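You operate a simulated robot arm through the tools that you are given. There is no shell and no other tool.

Carry out the task below with a simulated robot arm. There is one attempt and no reset: what you move stays moved.

TASK
Glue the last two blocks into the mould, each at its lead.
Fine: lead is block heat over mould heat; the ready one goes home first; pump the other warm on the first rest.

The check looks at the end state, three seconds after you hand in, the way a careful person would. Anything else that was tipped, shoved, dropped, spilled or broken makes it a failure.

THE ROBOT
A 6-joint arm with a two-finger parallel gripper, fixed in place. Base frame: the origin is at the foot of the arm, x ahead of it, y to its left, z up; the work surface is at about z = 0.86. Readings come in m, rad, newtons and seconds.
Its first joint turns from -2.897 to 2.897 rad. Payload 3.43 kg.
Tool frame: the origin (TCP) lies between the finger pads and is the grasp point; the fingertips stand 0.034 m ahead of it; z points along the fingers, y is the line along which they close. Largest opening 0.128 m; finger width 0.024, thickness 0.012; the body of the gripper, 0.048 by 0.13 m, starts 0.096 m behind the TCP.
Orientation is that of the tool frame in the base frame, as a unit quaternion [w, x, y, z]. With the fingers straight down and closing along the base's y, the tool's x points along the base's -x, its y along +y and its z along -z.

THE INTERFACE
- The arm moves only by the tool play_rows. Its argument "moves" is a list of rows, each an object (a shift or turn left out is 0, a gripper value left out holds the last) with "dp": the shift along the tool's x, y, z in m, a list of three; "dr": the turn, a rotation vector about the tool's x, y, z in rad, a list of three. In form: [{"dp": [tx, ty, tz], "dr": [rx, ry, rz]}, ...]. A call has 1 to 20 rows; each row shifts and turns the commanded pose from where the row before left it, along the tool's axes as they then stand. "gripper" is the closure, from 0 (fully open) to 1 (shut), set as the call begins (left out, the last holds). A row lasts 0.2 s, in which the tool goes at most 0.05 m and 0.15 rad; a call with a longer step from one row to the next is refused whole, and so is a gripper value outside its range. A pose out of reach is approached as far as the arm can. The call stops where the force on the tool passes 40 N (or 10 N more than at its start, if that is more) or the arm is blocked; 0.2 s more then pass. The fingers move at their own pace (about 0.153 m/s each) and stop on an object; they squeeze with about 28 N. The grip force told is the motor's: it shows also when the fingers shut on nothing. Time passes only in rows, and 0.2 s behind the last, so rows that do not move let the fingers close. The reply holds the time, the measured pose of the TCP, the force on the tool along the base axes, the opening and the grip force, in the units named above and with some noise, with the torque about the TCP (base axes, N m) and any sound that the robot's microphone picked up.
- Cameras (640 x 400 px; columns grow to the right, rows downward): "scene" is fixed at [0.4002, -0.6496, 1.4821]; the picture's right is [0.73, -0.68, 0.00], its down [-0.66, -0.71, -0.25] and it looks along [0.17, 0.18, -0.97] (base axes); focal length 214 px, centre (320, 200). "wrist" rides on the gripper at [0.076, -0.011, -0.16] in the tool frame; the picture's right is [0.15, 0.99, 0.00], its down [-0.88, 0.13, -0.46] and it looks along [-0.45, 0.07, 0.89] (tool axes); focal length 234 px, centre (320, 200). There is no depth. A picture from a camera that has moved, and an enlarged one, comes with that camera's place and axes in the base frame and with its lens.
- snapshot(camera): a new picture of that camera. It takes no simulated time.
- close_up(camera, box): a new picture of the part [left, top, right, bottom] of that camera's present view, enlarged. It takes no simulated time.
- finish_job(): hands the job in; it is judged then, once.

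Places have to be worked out from the pictures, the camera data and where the tool is seen. Open the gripper and draw the arm clear of the work before you hand the job in, unless the task says otherwise.

The tools are called after ">>>" as name(argument=value, ...) on one line, values as JSON. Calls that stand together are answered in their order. play_rows: Moves the arm, as the interface text tells. Its arguments: {"type":"object","properties":{"moves":{"type":"array","items":{"type":"object","properties":{"dp":{"type":"array","items":{"type":"number"}},"dr":{"type":"array","items":{"type":"number"}}}}},"gripper":{"type":"number"}},"required":["moves"]} The other tools are called the same way: snapshot (camera) takes a picture; close_up (camera, box) takes an enlarged picture of a part of a camera's view; finish_job () hands the job in.

At the start:

```text
clock: 0.0
eef_pos: [0.4126, -0.5568, 1.1361]
orientation: [-0.001, 0.0, 1.0, 0.0]
wrist_force: [0.4, -1.0, -0.4]
ft_torque: [0.02, 0.0, -0.01]
width: 0.1281
grip_force: 0.1
```

scene: 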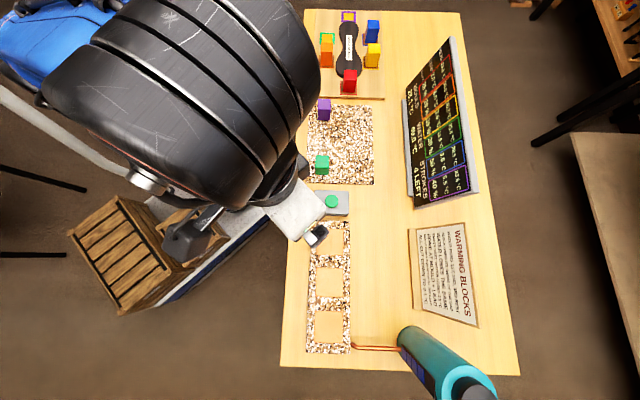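
wrist: 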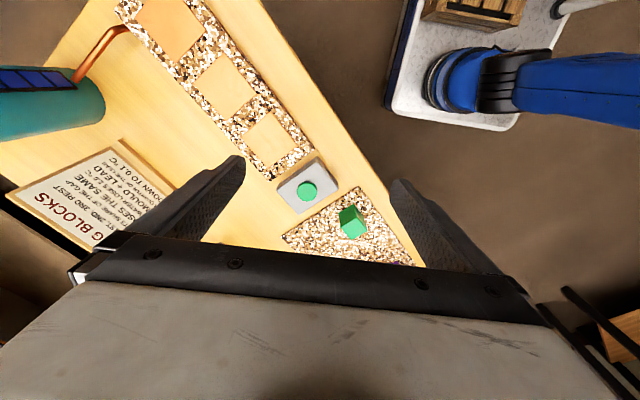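

I start by reading the signs: the board with temperatures and the "Warming blocks" sheet.

>>> close_up(camera="scene", box=[395, 30, 485, 215])

>>> close_up(camera="scene", box=[405, 215, 485, 330])

>>> close_up(camera="scene", box=[290, 0, 400, 110])

>>> close_up(camera="scene", box=[280, 180, 500, 400])

```text
2.16 times, centred on (440, 122) of scene
camera zoom: at [0.4002, -0.6496, 1.4821], right [0.73, -0.68, 0.0], down [-0.66, -0.71, -0.25], along [0.17, 0.18, -0.97], focal length 464 px, centre (60, 368)
```

zoom: 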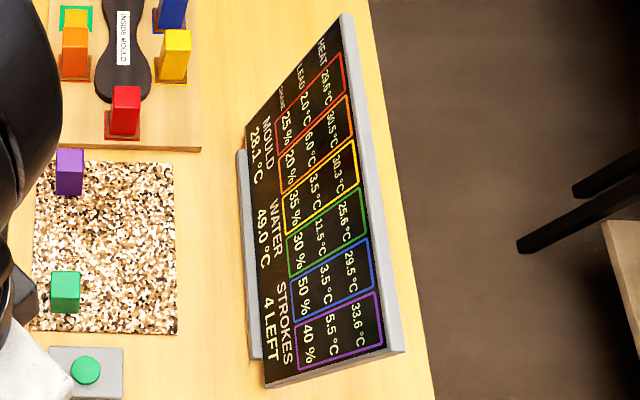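

```text
3.48 times, centred on (445, 272) of scene
camera zoom: at [0.4002, -0.6496, 1.4821], right [0.73, -0.68, 0.0], down [-0.66, -0.71, -0.25], along [0.17, 0.18, -0.97], focal length 746 px, centre (-115, -52)
```

zoom: 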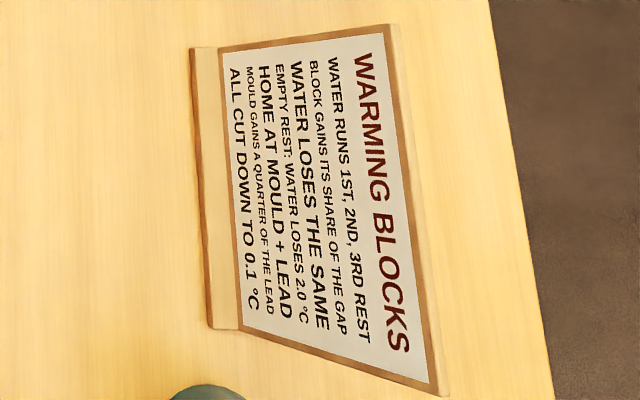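

```text
3.64 times, centred on (345, 55) of scene
camera zoom: at [0.4002, -0.6496, 1.4821], right [0.73, -0.68, 0.0], down [-0.66, -0.71, -0.25], along [0.17, 0.18, -0.97], focal length 780 px, centre (229, 727)
```

zoom: 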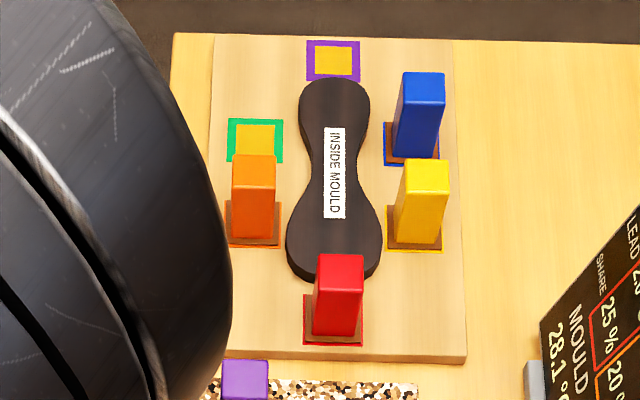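

```text
1.82 times, centred on (390, 290) of scene
camera zoom: at [0.4002, -0.6496, 1.4821], right [0.73, -0.68, 0.0], down [-0.66, -0.71, -0.25], along [0.17, 0.18, -0.97], focal length 390 px, centre (193, 36)
```

zoom: 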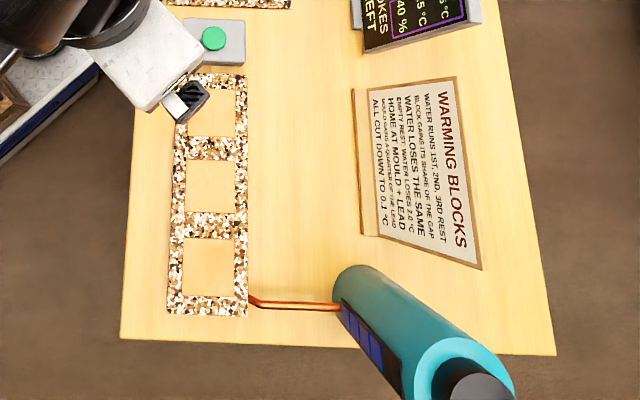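

The board reads purple 33.6/5.5, green 25.6/11.5/30 %, mould 28.1, water 49.0. I enlarge further to be sure of the digits, and look at the button, pump and rests.

>>> close_up(camera="scene", box=[405, 120, 475, 205])

>>> close_up(camera="scene", box=[405, 40, 475, 125])

>>> close_up(camera="wrist", box=[240, 120, 420, 260])

>>> close_up(camera="wrist", box=[0, 0, 240, 150])

>>> close_up(camera="scene", box=[380, 310, 500, 400])

```text
4.71 times, centred on (440, 162) of scene
camera zoom: at [0.4002, -0.6496, 1.4821], right [0.73, -0.68, 0.0], down [-0.66, -0.71, -0.25], along [0.17, 0.18, -0.97], focal length 1009 px, centre (-245, 376)
```

zoom: 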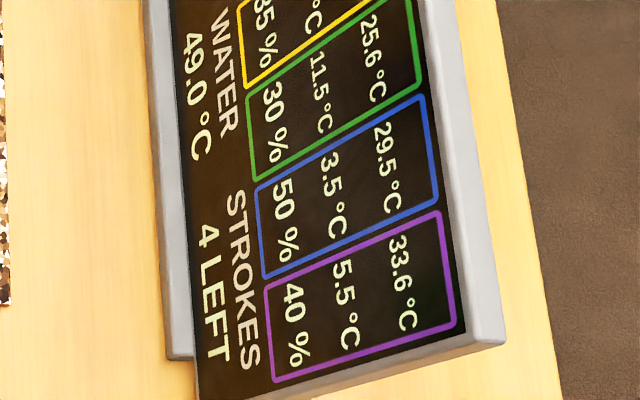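

```text
4.71 times, centred on (440, 82) of scene
camera zoom: at [0.4002, -0.6496, 1.4821], right [0.73, -0.68, 0.0], down [-0.66, -0.71, -0.25], along [0.17, 0.18, -0.97], focal length 1009 px, centre (-245, 753)
```

zoom: 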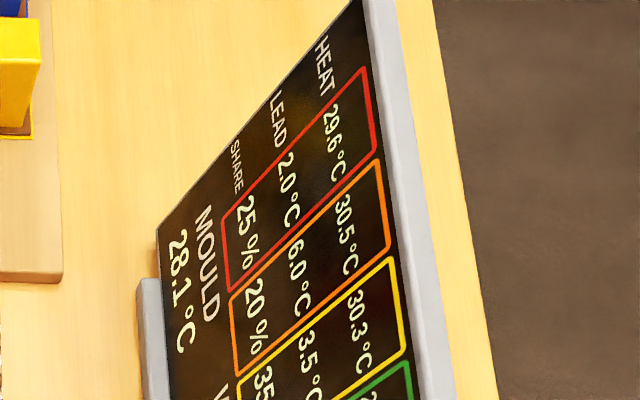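

```text
2.86 times, centred on (330, 190) of wrist
camera zoom: at [0.3374, -0.5694, 1.2952], right [-0.15, 0.99, 0.0], down [0.88, 0.13, 0.46], along [0.45, 0.07, -0.89], focal length 669 px, centre (291, 229)
```

zoom: 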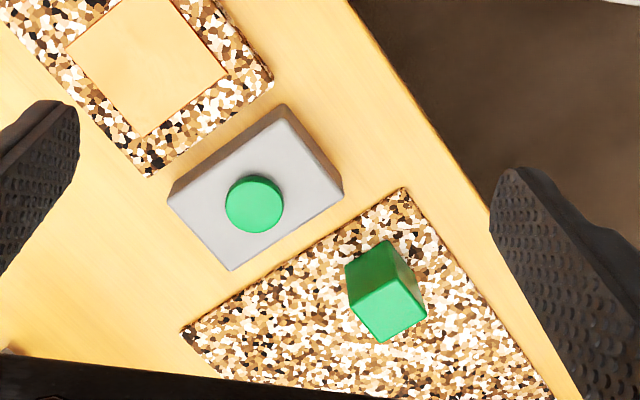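

```text
2.67 times, centred on (120, 75) of wrist
camera zoom: at [0.3374, -0.5694, 1.2952], right [-0.15, 0.99, 0.0], down [0.88, 0.13, 0.46], along [0.45, 0.07, -0.89], focal length 624 px, centre (853, 533)
```

zoom: 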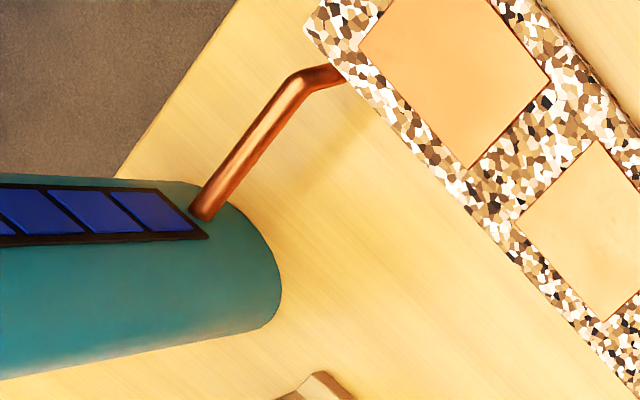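

```text
4.44 times, centred on (440, 355) of scene
camera zoom: at [0.4002, -0.6496, 1.4821], right [0.73, -0.68, 0.0], down [-0.66, -0.71, -0.25], along [0.17, 0.18, -0.97], focal length 953 px, centre (-213, -489)
```

zoom: 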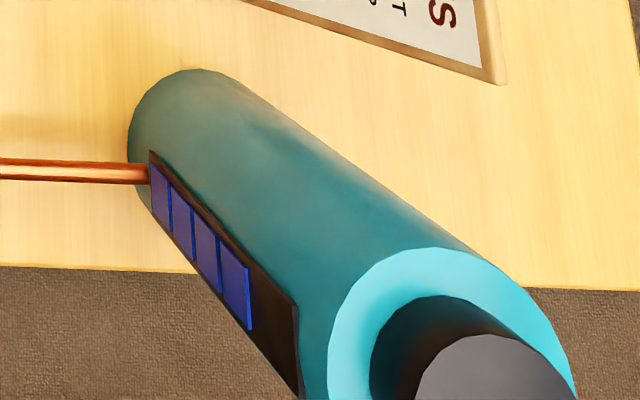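

Digits are clear: purple 33.6 = 28.1 + 5.5 is ready; the green block must then be warmed. I'll raise the arm and turn the camera's view towards the tank and the rests to see how the pump is worked.

>>> play_rows(moves=[{"dp": [0, 0, -0.04]}, {"dp": [0, 0, -0.04]}, {"dp": [0, 0, -0.04]}, {"dp": [0.02, -0.03, -0.02]}, {"dp": [0.02, -0.03, 0]}, {"dp": [0.02, -0.03, 0]}, {"dp": [0.0, -0.03, 0]}])

>>> snapshot(camera="wrist")

>>> snapshot(camera="scene")

```text
clock: 1.6
eef_pos: [0.3528, -0.6659, 1.1439]
orientation: [0.0, -0.001, 1.0, -0.004]
wrist_force: [0.2, 1.1, 0.3]
ft_torque: [-0.07, 0.0, 0.01]
width: 0.1281
grip_force: 0.1
out of reach, approached as far as the arm can: row 1, 2, 3, 4, 5, 6, 7
```

```text
taken
camera wrist: at [0.2779, -0.6779, 1.303], right [-0.15, 0.99, -0.01], down [0.88, 0.13, 0.46], along [0.45, 0.06, -0.89], focal length 234 px, centre (320, 200)
```

wrist: 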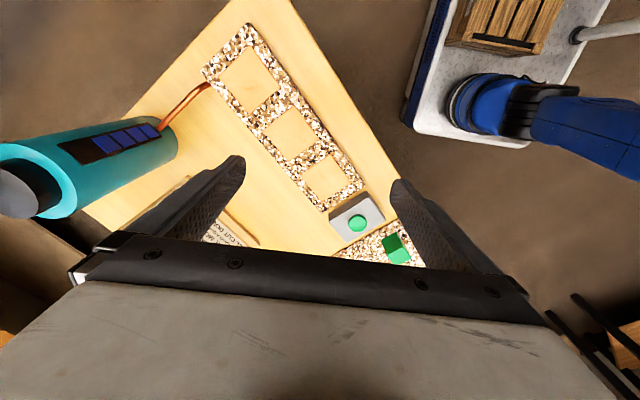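

```text
taken
```

scene: 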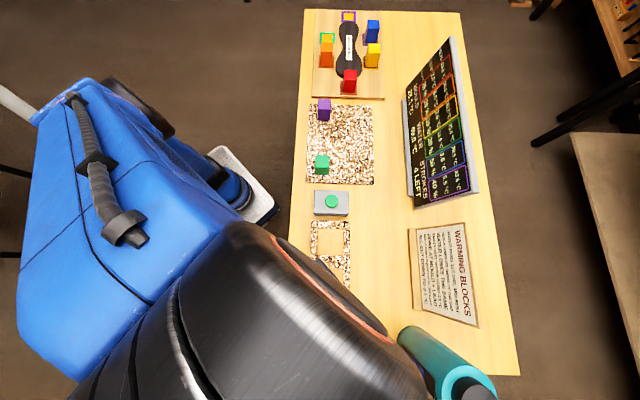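

The arm tops out near z ≈ 1.14 with the tool down. I test whether the commanded pose snapped back by moving down a bit, and look at the tank close up.

>>> play_rows(moves=[{"dp": [0, 0, 0.02]}, {"dp": [0, 0, 0.02]}])

>>> close_up(camera="wrist", box=[0, 60, 240, 240])

```text
clock: 2.2
eef_pos: [0.3527, -0.6688, 1.1059]
orientation: [0.0, 0.001, 1.0, -0.001]
wrist_force: [-0.2, -1.3, -1.1]
ft_torque: [0.01, 0.01, -0.01]
width: 0.1283
grip_force: 0.0
```

```text
2.22 times, centred on (120, 150) of wrist
camera zoom: at [0.2776, -0.6802, 1.2628], right [-0.15, 0.99, 0.0], down [0.88, 0.13, 0.46], along [0.45, 0.07, -0.89], focal length 520 px, centre (764, 311)
```

zoom: 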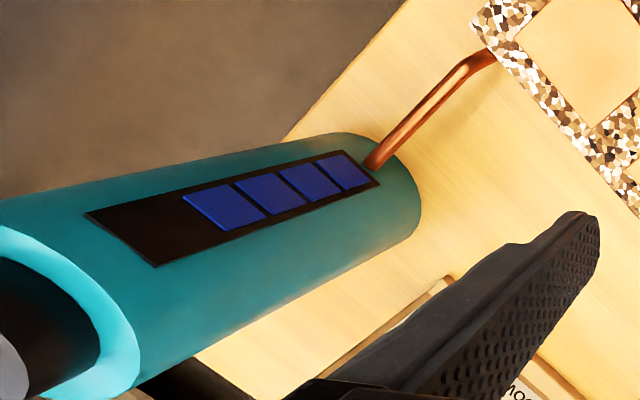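

The commanded pose does snap back to what's reachable. Now I move over towards the mat and yaw the tool about 45° (the table runs along base [0.7, 0.7]) so the wrist camera looks along the table to the mould.

>>> play_rows(moves=[{"dp": [-0.0334, 0.0311, 0.003]}, {"dp": [-0.0334, 0.0311, 0.003]}, {"dp": [-0.0334, 0.0311, 0.003]}, {"dp": [-0.0334, 0.0311, 0.003]}, {"dp": [-0.0334, 0.0311, 0.003]}, {"dp": [-0.0334, 0.0311, 0.003]}, {"dp": [-0.0334, 0.0311, 0.003]}, {"dp": [-0.0334, 0.0311, 0.003]}, {"dr": [0, 0, -0.131]}, {"dr": [0, 0, -0.131]}, {"dr": [0, 0, -0.131]}, {"dr": [0, 0, -0.131]}, {"dr": [0, 0, -0.131]}, {"dr": [0, 0, -0.131]}])

>>> snapshot(camera="wrist")

>>> snapshot(camera="scene")

```text
clock: 5.2
eef_pos: [0.6191, -0.4192, 1.08]
orientation: [0.0, -0.384, 0.923, -0.002]
wrist_force: [0.5, -0.3, 0.3]
ft_torque: [0.03, 0.01, 0.02]
width: 0.128
grip_force: 0.0
```

```text
taken
camera wrist: at [0.5741, -0.4818, 1.2388], right [-0.8, 0.59, 0.0], down [0.53, 0.72, 0.46], along [0.27, 0.37, -0.89], focal length 234 px, centre (320, 200)
```

wrist: 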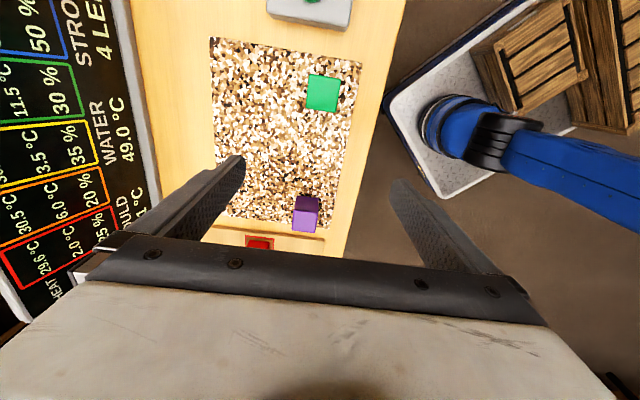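

```text
taken
```

scene: 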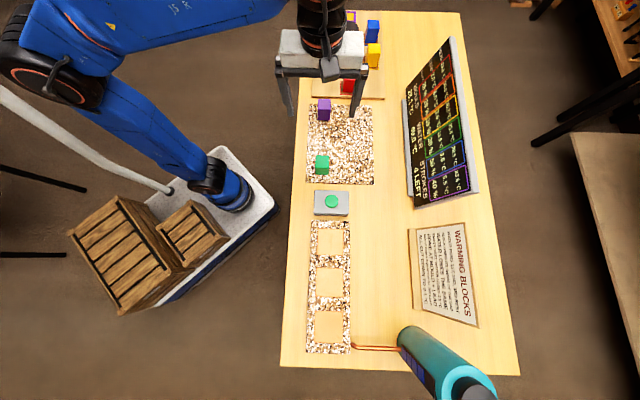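

The tool is now yawed 45°, closing across the table. I enlarge the two blocks and the board to fix their poses and size.

>>> close_up(camera="wrist", box=[270, 170, 350, 250])

>>> close_up(camera="wrist", box=[260, 0, 400, 130])

>>> close_up(camera="scene", box=[300, 80, 380, 220])

```text
5.00 times, centred on (310, 210) of wrist
camera zoom: at [0.5741, -0.4818, 1.2388], right [-0.8, 0.59, 0.0], down [0.53, 0.72, 0.46], along [0.27, 0.37, -0.89], focal length 1171 px, centre (370, 150)
```

zoom: 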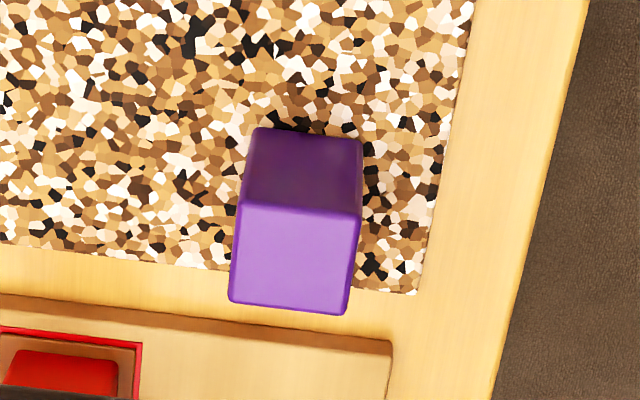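

```text
3.08 times, centred on (330, 65) of wrist
camera zoom: at [0.5741, -0.4818, 1.2388], right [-0.8, 0.59, 0.0], down [0.53, 0.72, 0.46], along [0.27, 0.37, -0.89], focal length 720 px, centre (289, 615)
```

zoom: 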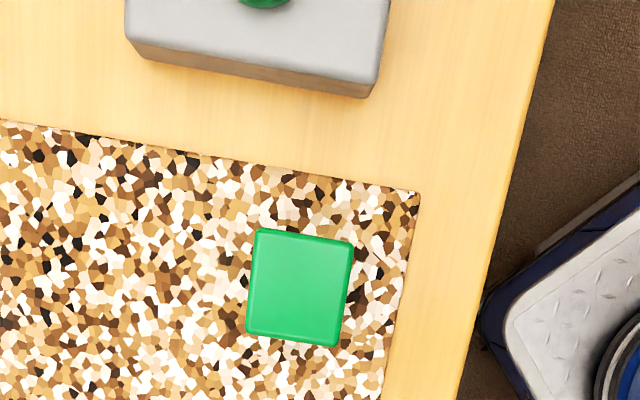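

```text
2.86 times, centred on (340, 150) of scene
camera zoom: at [0.4002, -0.6496, 1.4821], right [0.73, -0.68, 0.0], down [-0.66, -0.71, -0.25], along [0.17, 0.18, -0.97], focal length 613 px, centre (263, 343)
```

zoom: 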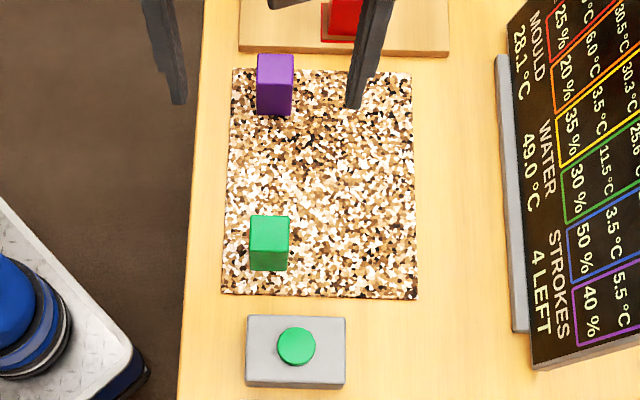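

Both blocks are about 38–40 mm square and 56 mm tall, standing square to the table: purple centre ≈ (0.714, −0.331), green ≈ (0.580, −0.467). I now move along the table to look at the mould and test the reach there.

>>> play_rows(moves=[{"dp": [-0.04, 0, 0]}, {"dp": [-0.04, 0, 0]}, {"dp": [-0.04, 0, 0]}, {"dp": [-0.04, 0, 0]}])

>>> snapshot(camera="wrist")

```text
clock: 6.2
eef_pos: [0.7309, -0.3056, 1.0796]
orientation: [0.0, -0.382, 0.924, -0.002]
wrist_force: [0.1, 0.5, 1.2]
ft_torque: [-0.03, -0.02, -0.04]
width: 0.1281
grip_force: 0.0
```

```text
taken
camera wrist: at [0.6862, -0.3681, 1.2378], right [-0.8, 0.6, 0.0], down [0.53, 0.72, 0.46], along [0.27, 0.36, -0.89], focal length 234 px, centre (320, 200)
```

wrist: 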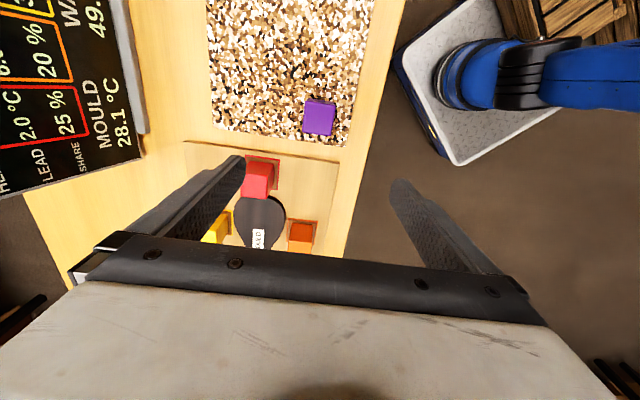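

The gripper hides the far half of the mould. I tilt the tool outward about 0.45 rad so the camera looks further along the table; this is also the tilt I may need for the long reach.

>>> play_rows(moves=[{"dr": [0, -0.15, 0]}, {"dr": [0, -0.15, 0]}, {"dr": [0, -0.15, 0]}])

>>> snapshot(camera="wrist")

```text
clock: 7.0
eef_pos: [0.7329, -0.306, 1.08]
orientation: [0.207, -0.374, 0.9, 0.085]
wrist_force: [0.7, -0.2, 0.4]
ft_torque: [0.0, 0.0, 0.03]
width: 0.128
grip_force: 0.0
```

```text
taken
camera wrist: at [0.6437, -0.4117, 1.1897], right [-0.79, 0.61, -0.07], down [0.33, 0.51, 0.79], along [0.51, 0.61, -0.6], focal length 234 px, centre (320, 200)
```

wrist: 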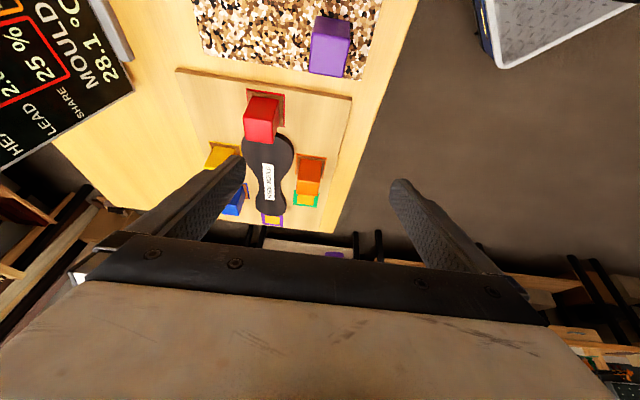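

>>> close_up(camera="wrist", box=[165, 60, 365, 240])

>>> close_up(camera="wrist", box=[235, 140, 345, 240])

```text
2.22 times, centred on (265, 150) of wrist
camera zoom: at [0.6437, -0.4117, 1.1897], right [-0.79, 0.61, -0.07], down [0.33, 0.51, 0.79], along [0.51, 0.61, -0.6], focal length 520 px, centre (442, 311)
```

zoom: 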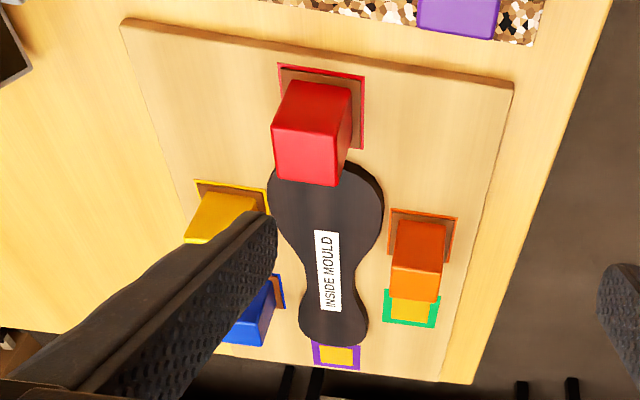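

```text
4.00 times, centred on (290, 190) of wrist
camera zoom: at [0.6437, -0.4117, 1.1897], right [-0.79, 0.61, -0.07], down [0.33, 0.51, 0.79], along [0.51, 0.61, -0.6], focal length 937 px, centre (440, 240)
```

zoom: 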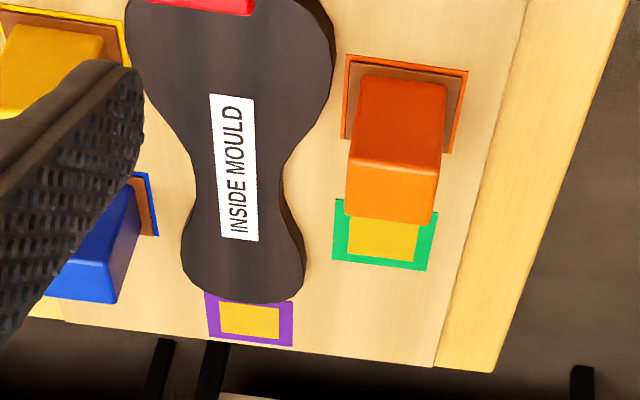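

The homes are flat coloured frames with a glue patch inside. I zoom the scene camera on the purple and green frames to fix their coordinates.

>>> close_up(camera="scene", box=[310, 0, 390, 50])

>>> close_up(camera="scene", box=[305, 20, 395, 110])

```text
8.00 times, centred on (350, 25) of scene
camera zoom: at [0.4002, -0.6496, 1.4821], right [0.73, -0.68, 0.0], down [-0.66, -0.71, -0.25], along [0.17, 0.18, -0.97], focal length 1716 px, centre (80, 1600)
```

zoom: 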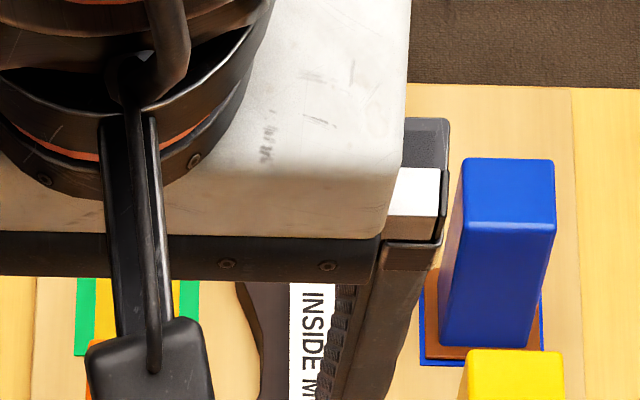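

```text
4.44 times, centred on (350, 65) of scene
camera zoom: at [0.4002, -0.6496, 1.4821], right [0.73, -0.68, 0.0], down [-0.66, -0.71, -0.25], along [0.17, 0.18, -0.97], focal length 953 px, centre (187, 800)
```

zoom: 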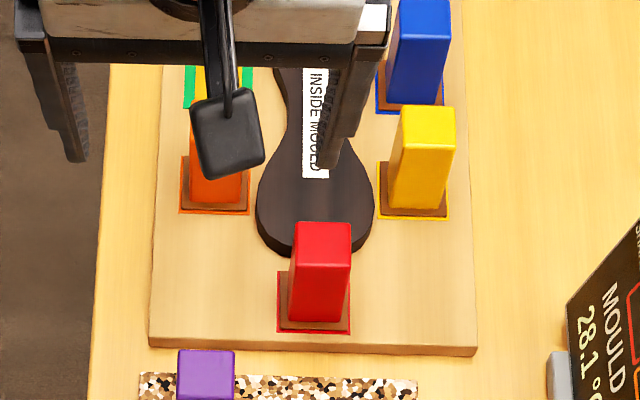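

Purple's home comes out near (1.066, −0.092), about 1.07 m from the base axis, so the tilt will be needed. I test the reach high above the mould with the open gripper, in two stages.

>>> play_rows(moves=[{"dp": [-0.0358, -0.0093, 0.0247]}, {"dp": [-0.0358, -0.0093, 0.0247]}, {"dp": [-0.0358, -0.0093, 0.0247]}, {"dp": [-0.0358, -0.0093, 0.0247]}, {"dp": [-0.0358, -0.0093, 0.0247]}])

>>> snapshot(camera="scene")

>>> snapshot(camera="wrist")

```text
clock: 8.2
eef_pos: [0.9174, -0.187, 1.0464]
orientation: [0.206, -0.374, 0.9, 0.084]
wrist_force: [-0.9, 0.8, 0.4]
ft_torque: [-0.07, -0.06, -0.05]
width: 0.1282
grip_force: 0.0
```

```text
taken
```

scene: 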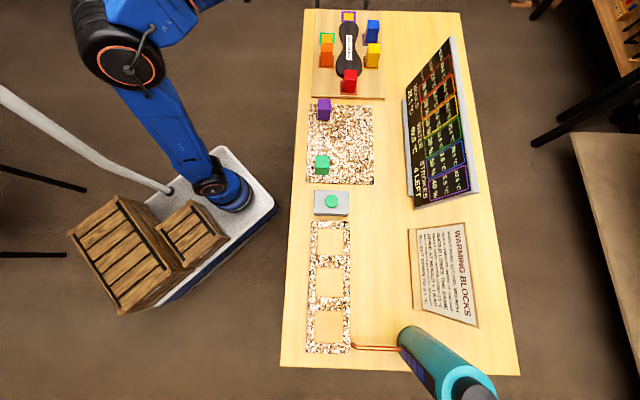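

```text
taken
camera wrist: at [0.8281, -0.293, 1.1566], right [-0.79, 0.61, -0.07], down [0.33, 0.51, 0.79], along [0.52, 0.61, -0.6], focal length 234 px, centre (320, 200)
```

wrist: 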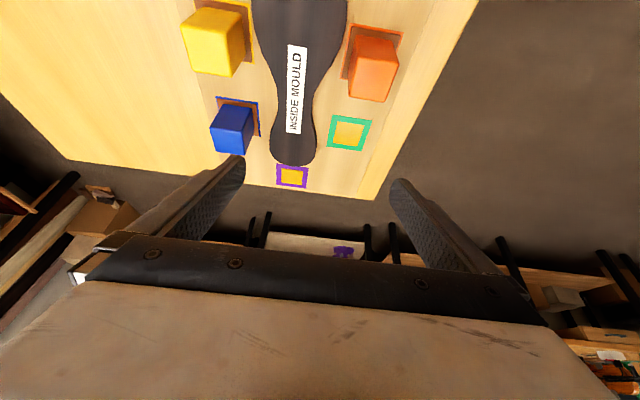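

The arm reached here without trouble and is out of the scene camera's way. I take enlarged pictures of the frames from both cameras.

>>> close_up(camera="wrist", box=[200, 70, 400, 210])

>>> close_up(camera="scene", box=[310, 0, 390, 50])

>>> close_up(camera="wrist", box=[260, 150, 330, 200])

```text
2.86 times, centred on (300, 140) of wrist
camera zoom: at [0.8281, -0.293, 1.1566], right [-0.79, 0.61, -0.07], down [0.33, 0.51, 0.79], along [0.52, 0.61, -0.6], focal length 669 px, centre (377, 371)
```

zoom: 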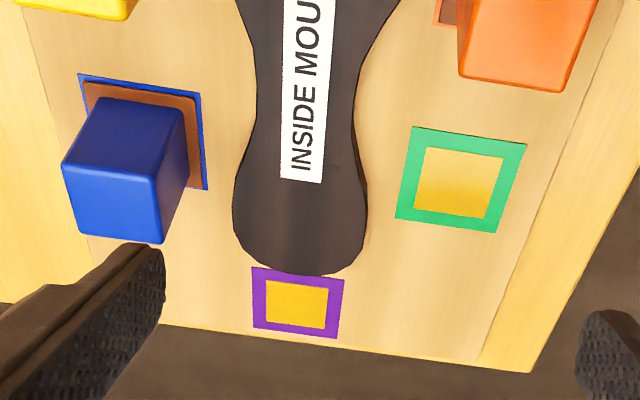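

```text
8.00 times, centred on (350, 25) of scene
camera zoom: at [0.4002, -0.6496, 1.4821], right [0.73, -0.68, 0.0], down [-0.66, -0.71, -0.25], along [0.17, 0.18, -0.97], focal length 1716 px, centre (80, 1600)
```

zoom: 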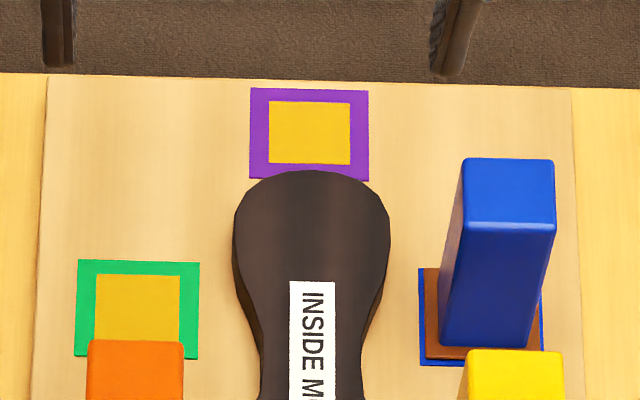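

```text
8.00 times, centred on (295, 175) of wrist
camera zoom: at [0.8281, -0.293, 1.1566], right [-0.79, 0.61, -0.07], down [0.33, 0.51, 0.79], along [0.52, 0.61, -0.6], focal length 1873 px, centre (520, 400)
```

zoom: 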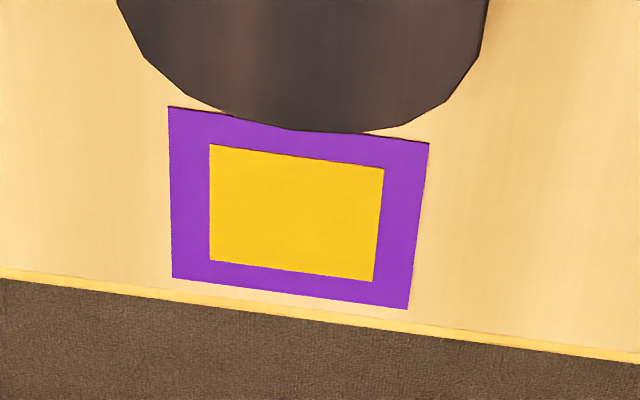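

The purple frame centre is ≈ (1.069, −0.090) on a mould board top at z ≈ 0.874; frame edges run at 45°, matching my gripper yaw. I check that the arm can really reach there at low height with this tilt.

>>> play_rows(moves=[{"dp": [-0.0363, -0.0096, 0.0259]}, {"dp": [-0.0363, -0.0096, 0.0259]}, {"dp": [-0.0363, -0.0096, 0.0259]}, {"dp": [-0.0363, -0.0096, 0.0259]}])

>>> snapshot(camera="wrist")

```text
clock: 9.2
eef_pos: [1.0669, -0.0889, 1.0174]
orientation: [0.206, -0.373, 0.901, 0.084]
wrist_force: [-0.2, -0.6, 0.6]
ft_torque: [-0.02, -0.03, -0.06]
width: 0.1281
grip_force: 0.0
```

```text
taken
camera wrist: at [0.978, -0.1945, 1.1272], right [-0.79, 0.61, -0.07], down [0.33, 0.51, 0.79], along [0.52, 0.61, -0.61], focal length 234 px, centre (320, 200)
```

wrist: 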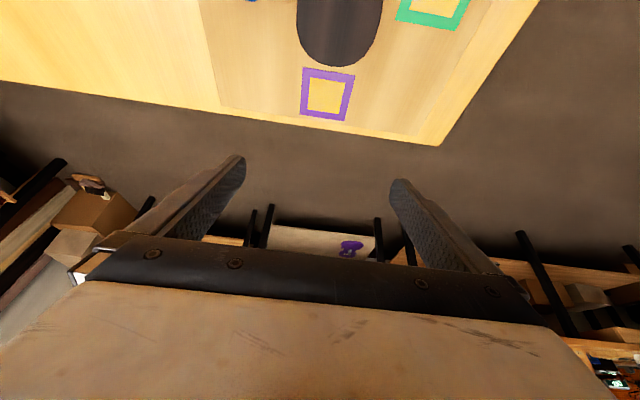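

Reach is fine here. I take one more enlarged measurement of the frame from this nearer pose and then test going down.

>>> close_up(camera="wrist", box=[280, 50, 380, 140])

>>> play_rows(moves=[{"dp": [0.0191, 0, 0.0396]}, {"dp": [0.0191, 0, 0.0396]}])

>>> snapshot(camera="wrist")

```text
4.44 times, centred on (330, 95) of wrist
camera zoom: at [0.978, -0.1945, 1.1272], right [-0.79, 0.61, -0.07], down [0.33, 0.51, 0.79], along [0.52, 0.61, -0.61], focal length 1041 px, centre (276, 667)
```

zoom: 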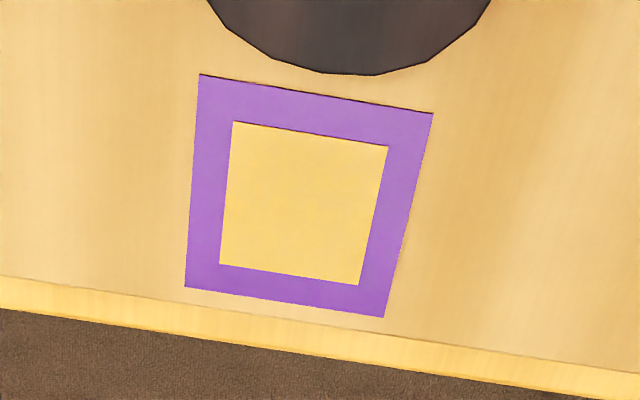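

```text
clock: 9.8
eef_pos: [1.0665, -0.0872, 0.9277]
orientation: [0.205, -0.374, 0.901, 0.085]
wrist_force: [-1.4, -0.2, 1.0]
ft_torque: [0.0, 0.01, -0.02]
width: 0.128
grip_force: 0.1
```

```text
taken
camera wrist: at [0.9779, -0.1945, 1.0366], right [-0.79, 0.61, -0.07], down [0.33, 0.51, 0.79], along [0.51, 0.61, -0.61], focal length 234 px, centre (320, 200)
```

wrist: 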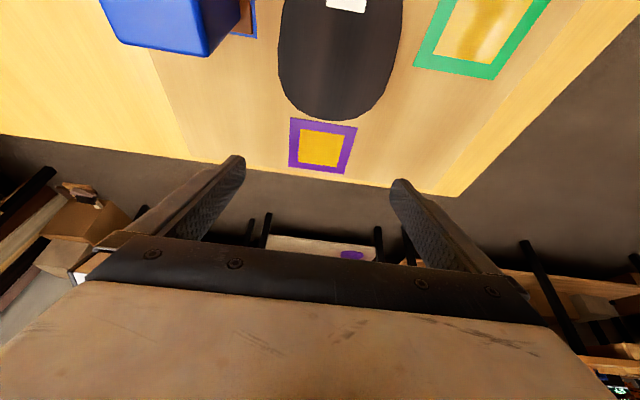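

The home is reachable with this tilt (tilt is about the closing axis, so the block will stay upright). I go back up and over the purple block, keeping the same orientation.

>>> play_rows(moves=[{"dp": [-0.0196, 0, -0.0405]}, {"dp": [-0.0196, 0, -0.0405]}, {"dp": [0.03816, 0.00763, -0.01843]}, {"dp": [0.03816, 0.00763, -0.01843]}, {"dp": [0.03816, 0.00763, -0.01843]}, {"dp": [0.03816, 0.00763, -0.01843]}, {"dp": [0.03816, 0.00763, -0.01843]}, {"dp": [0.03816, 0.00763, -0.01843]}, {"dp": [0.03816, 0.00763, -0.01843]}, {"dp": [0.03816, 0.00763, -0.01843]}, {"dp": [0.03816, 0.00763, -0.01843]}, {"dp": [0.03816, 0.00763, -0.01843]}])

>>> snapshot(camera="wrist")

>>> snapshot(camera="scene")

```text
clock: 12.4
eef_pos: [0.7173, -0.3348, 1.0186]
orientation: [0.207, -0.374, 0.9, 0.085]
wrist_force: [0.3, 0.5, 0.7]
ft_torque: [-0.01, 0.0, 0.01]
width: 0.1283
grip_force: 0.2
```

```text
taken
camera wrist: at [0.6291, -0.4418, 1.1286], right [-0.79, 0.6, -0.06], down [0.33, 0.51, 0.79], along [0.51, 0.61, -0.61], focal length 234 px, centre (320, 200)
```

wrist: 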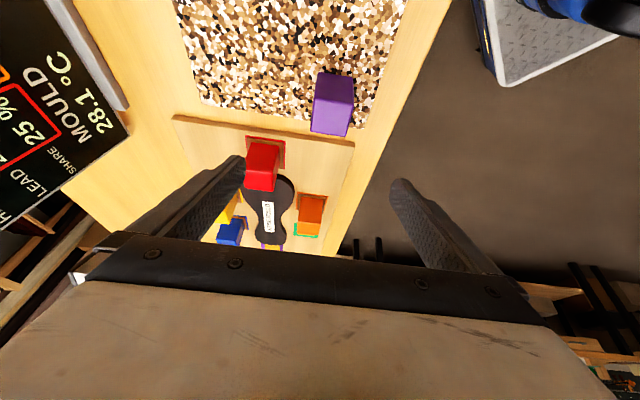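

```text
taken
```

scene: 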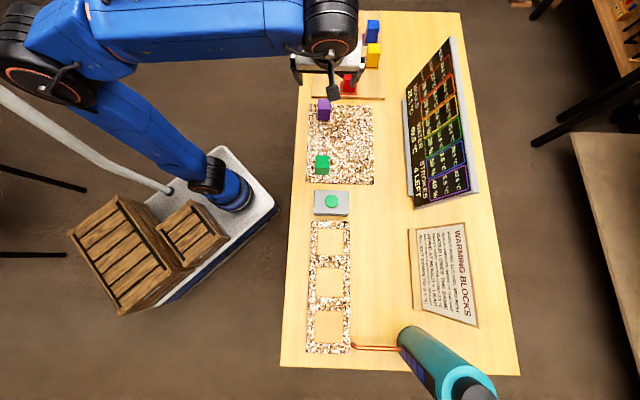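

I refine the purple block's position from this pose before descending.

>>> close_up(camera="wrist", box=[290, 55, 390, 145])

```text
4.44 times, centred on (340, 100) of wrist
camera zoom: at [0.6291, -0.4418, 1.1286], right [-0.79, 0.6, -0.06], down [0.33, 0.51, 0.79], along [0.51, 0.61, -0.61], focal length 1041 px, centre (231, 644)
```

zoom: 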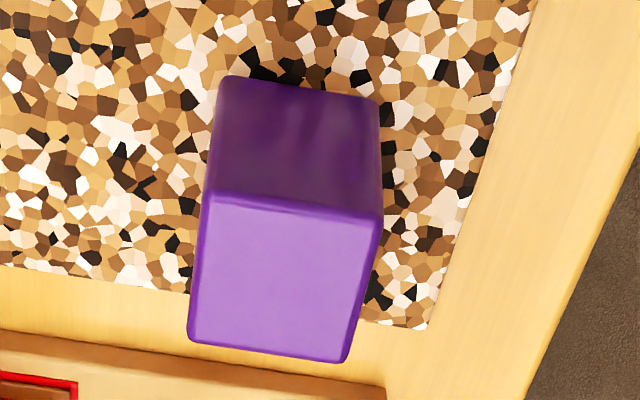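

Purple block centre ≈ (0.716, −0.332), top at z ≈ 0.917, almost exactly in line with the gripper. I descend to TCP z ≈ 0.905 with the fingers open.

>>> play_rows(moves=[{"dp": [0.0161, 0.0008, 0.0344]}, {"dp": [0.0161, 0.0008, 0.0344]}, {"dp": [0.0162, 0.0009, 0.0343]}])

>>> snapshot(camera="wrist")

>>> close_up(camera="scene", box=[280, 40, 400, 140])

```text
clock: 13.2
eef_pos: [0.7161, -0.3332, 0.904]
orientation: [0.206, -0.373, 0.901, 0.085]
wrist_force: [1.2, -0.4, 0.1]
ft_torque: [-0.05, 0.04, -0.01]
width: 0.128
grip_force: 0.2
```

```text
taken
camera wrist: at [0.6257, -0.4392, 1.0134], right [-0.79, 0.61, -0.06], down [0.33, 0.51, 0.79], along [0.51, 0.61, -0.61], focal length 234 px, centre (320, 200)
```

wrist: 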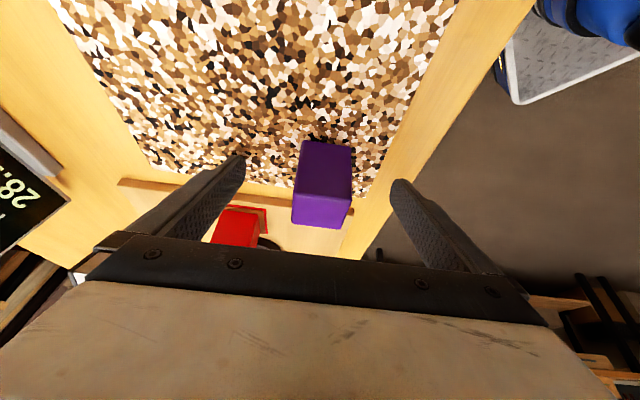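

```text
4.00 times, centred on (340, 90) of scene
camera zoom: at [0.4002, -0.6496, 1.4821], right [0.73, -0.68, 0.0], down [-0.66, -0.71, -0.25], along [0.17, 0.18, -0.97], focal length 858 px, centre (240, 640)
```

zoom: 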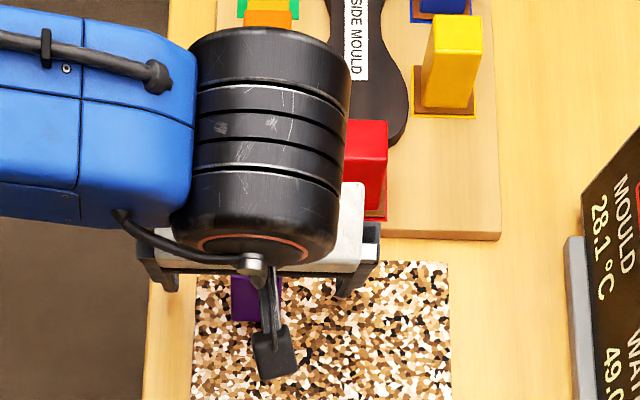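

The block sits between the open pads with no contact force. I close the gripper on it and wait.

>>> play_rows(moves=[{"dp": [0, 0, 0]}, {"dp": [0, 0, 0]}, {"dp": [0, 0, 0]}, {"dp": [0, 0, 0]}], gripper=1)

>>> snapshot(camera="wrist")

```text
clock: 14.2
eef_pos: [0.714, -0.3334, 0.9027]
orientation: [0.207, -0.374, 0.9, 0.084]
wrist_force: [-0.1, -0.1, -0.6]
ft_torque: [-0.01, -0.01, 0.01]
width: 0.0393
grip_force: 27.9
```

```text
taken
camera wrist: at [0.6259, -0.4393, 1.0137], right [-0.79, 0.61, -0.06], down [0.33, 0.51, 0.79], along [0.51, 0.61, -0.61], focal length 234 px, centre (320, 200)
```

wrist: 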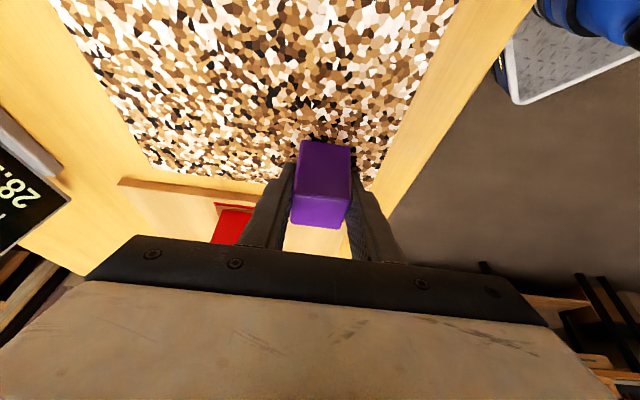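

Block is gripped (width 39 mm, 28 N). I lift it straight up about 12 cm and check that it hangs properly.

>>> play_rows(moves=[{"dp": [-0.0087, 0, -0.0181]}, {"dp": [-0.0145, 0, -0.0301]}, {"dp": [-0.0145, 0, -0.0301]}, {"dp": [-0.0145, 0, -0.0301]}, {"dp": [0, 0, 0]}])

>>> snapshot(camera="wrist")

>>> snapshot(camera="scene")

```text
clock: 15.4
eef_pos: [0.7146, -0.3321, 1.0266]
orientation: [0.207, -0.374, 0.9, 0.084]
wrist_force: [0.4, -0.6, -1.0]
ft_torque: [0.0, 0.05, -0.02]
width: 0.0394
grip_force: 27.8
```

```text
taken
camera wrist: at [0.6265, -0.4382, 1.1357], right [-0.79, 0.61, -0.06], down [0.33, 0.51, 0.79], along [0.51, 0.61, -0.61], focal length 234 px, centre (320, 200)
```

wrist: 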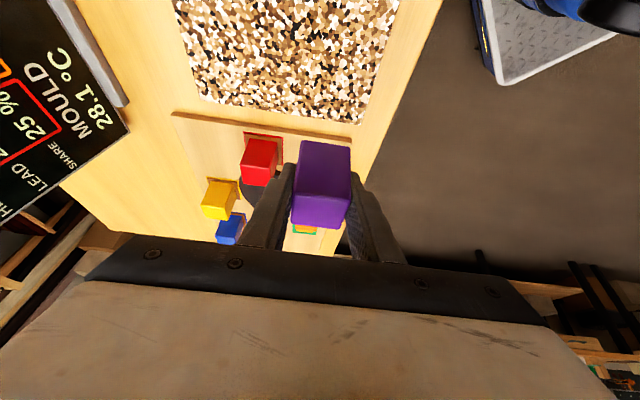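

```text
taken
```

scene: 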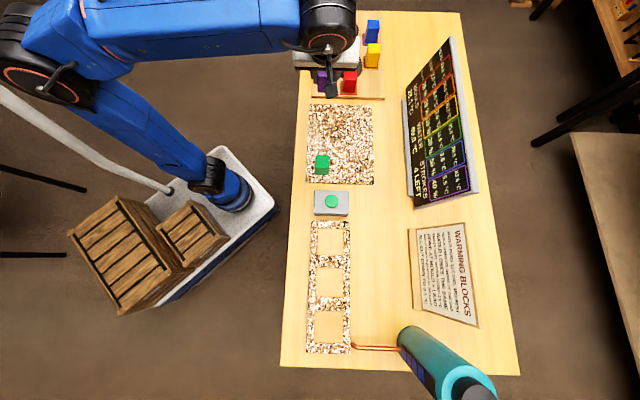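

The purple block hangs upright and steady. I carry it across, well above the other blocks, to over its home.

>>> play_rows(moves=[{"dp": [-0.0342, -0.0074, 0.01747]}, {"dp": [-0.0342, -0.0074, 0.01747]}, {"dp": [-0.0342, -0.0074, 0.01747]}, {"dp": [-0.0342, -0.0074, 0.01747]}, {"dp": [-0.0342, -0.0074, 0.01747]}, {"dp": [-0.0342, -0.0074, 0.01747]}, {"dp": [-0.0342, -0.0074, 0.01747]}, {"dp": [-0.0342, -0.0074, 0.01747]}, {"dp": [-0.0342, -0.0074, 0.01747]}, {"dp": [-0.0342, -0.0074, 0.01747]}, {"dp": [-0.0342, -0.0074, 0.01747]}, {"dp": [0, 0, 0]}])

>>> snapshot(camera="wrist")

>>> close_up(camera="scene", box=[310, 0, 390, 50])

```text
clock: 18.0
eef_pos: [1.0697, -0.0895, 1.015]
orientation: [0.207, -0.374, 0.9, 0.085]
wrist_force: [0.4, 0.5, 0.7]
ft_torque: [0.02, 0.01, 0.0]
width: 0.0393
grip_force: 28.2
```

```text
taken
camera wrist: at [0.9819, -0.1964, 1.125], right [-0.79, 0.61, -0.06], down [0.33, 0.51, 0.79], along [0.51, 0.61, -0.61], focal length 234 px, centre (320, 200)
```

wrist: 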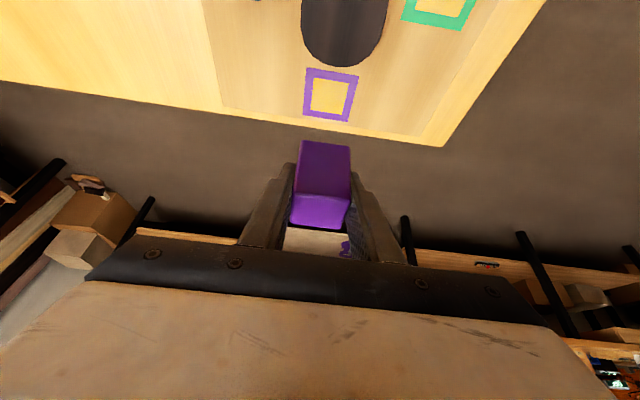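

```text
8.00 times, centred on (350, 25) of scene
camera zoom: at [0.4002, -0.6496, 1.4821], right [0.73, -0.68, 0.0], down [-0.66, -0.71, -0.25], along [0.17, 0.18, -0.97], focal length 1716 px, centre (80, 1600)
```

zoom: 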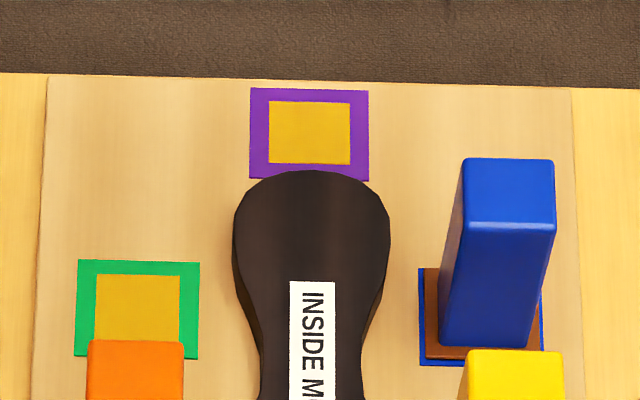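

I measure the held block and the frame in the same picture to line them up exactly.

>>> close_up(camera="wrist", box=[260, 50, 400, 240])

>>> close_up(camera="wrist", box=[290, 60, 370, 160])

```text
2.11 times, centred on (330, 145) of wrist
camera zoom: at [0.9819, -0.1964, 1.125], right [-0.79, 0.61, -0.06], down [0.33, 0.51, 0.79], along [0.51, 0.61, -0.61], focal length 493 px, centre (299, 316)
```

zoom: 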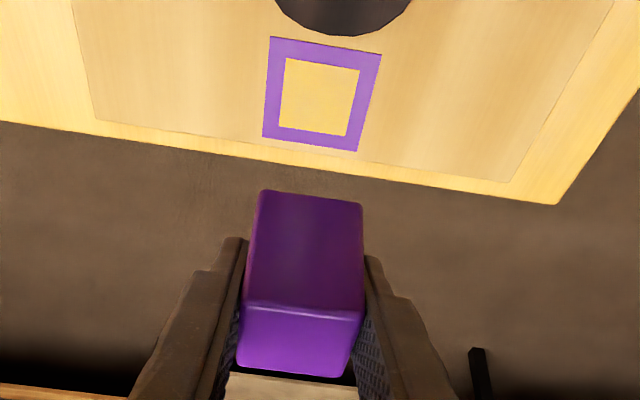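

```text
4.00 times, centred on (330, 110) of wrist
camera zoom: at [0.9819, -0.1964, 1.125], right [-0.79, 0.61, -0.06], down [0.33, 0.51, 0.79], along [0.51, 0.61, -0.61], focal length 937 px, centre (280, 560)
```

zoom: 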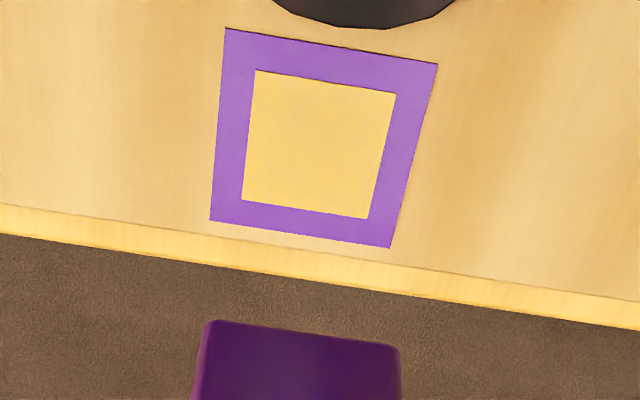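

Frame patch centre by this picture ≈ (1.072, −0.089) and the held block ≈ (1.072, −0.088): aligned within a couple of mm. I lower to just above the board.

>>> play_rows(moves=[{"dp": [0.0135, 0, 0.028]}, {"dp": [0.0135, 0, 0.028]}, {"dp": [0.0135, 0, 0.028]}, {"dp": [0, 0, 0]}])

>>> snapshot(camera="wrist")

>>> close_up(camera="scene", box=[310, 0, 390, 50])

>>> close_up(camera="wrist", box=[270, 90, 370, 240])

```text
clock: 19.0
eef_pos: [1.0697, -0.0907, 0.9221]
orientation: [0.207, -0.373, 0.9, 0.084]
wrist_force: [0.2, 0.0, 0.2]
ft_torque: [0.02, 0.01, 0.03]
width: 0.0389
grip_force: 28.4
```

```text
taken
camera wrist: at [0.9812, -0.1965, 1.031], right [-0.79, 0.61, -0.06], down [0.33, 0.51, 0.79], along [0.51, 0.61, -0.61], focal length 234 px, centre (320, 200)
```

wrist: 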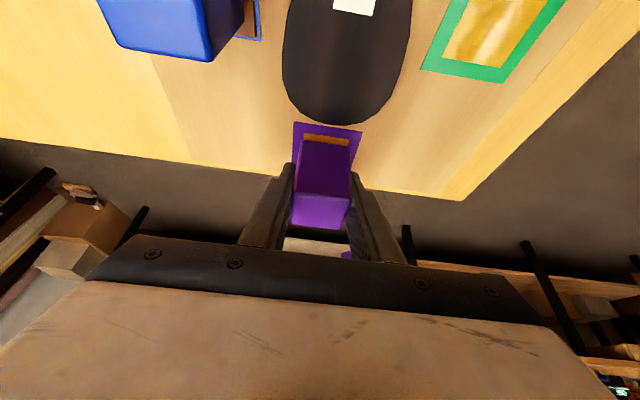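

```text
8.00 times, centred on (350, 25) of scene
camera zoom: at [0.4002, -0.6496, 1.4821], right [0.73, -0.68, 0.0], down [-0.66, -0.71, -0.25], along [0.17, 0.18, -0.97], focal length 1716 px, centre (80, 1600)
```

zoom: 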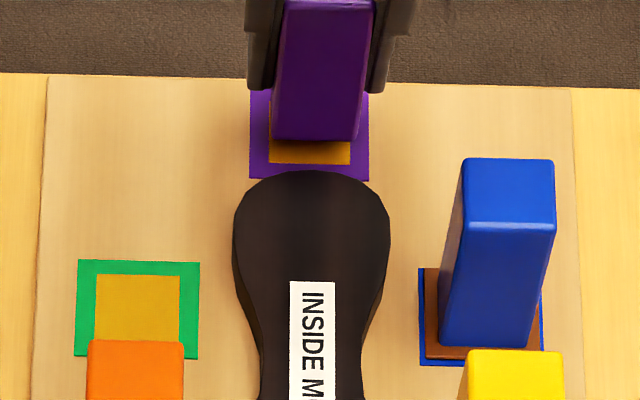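

```text
2.67 times, centred on (320, 165) of wrist
camera zoom: at [0.9812, -0.1965, 1.031], right [-0.79, 0.61, -0.06], down [0.33, 0.51, 0.79], along [0.51, 0.61, -0.61], focal length 624 px, centre (320, 293)
```

zoom: 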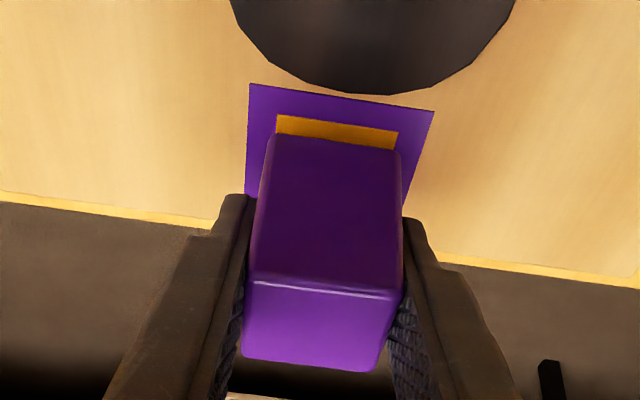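

The lowering geometry is consistent: the block's lower edge is right above the glue patch edge, with about 8 mm of gap left. I lower the last bit in small steps, watching the force.

>>> play_rows(moves=[{"dp": [0.0011, 0, 0.0022]}, {"dp": [0.0011, 0, 0.0022]}, {"dp": [0, 0, 0]}])

>>> close_up(camera="wrist", box=[270, 90, 370, 240])

```text
clock: 19.8
eef_pos: [1.0718, -0.0919, 0.9165]
orientation: [0.206, -0.373, 0.901, 0.084]
wrist_force: [0.2, -0.3, -0.2]
ft_torque: [0.0, 0.02, 0.0]
width: 0.0393
grip_force: 28.0
```

```text
2.67 times, centred on (320, 165) of wrist
camera zoom: at [0.9813, -0.1974, 1.026], right [-0.79, 0.61, -0.06], down [0.33, 0.51, 0.79], along [0.51, 0.61, -0.61], focal length 624 px, centre (320, 293)
```

zoom: 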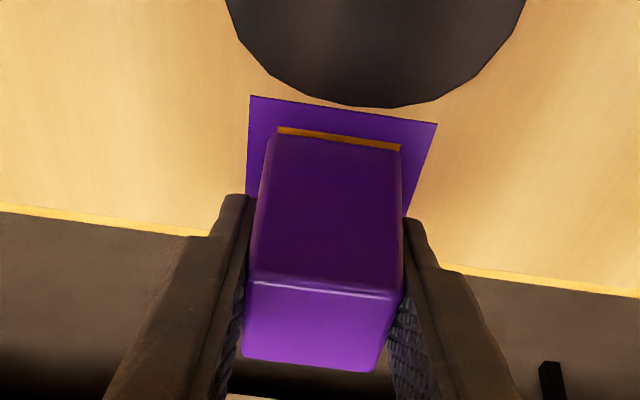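

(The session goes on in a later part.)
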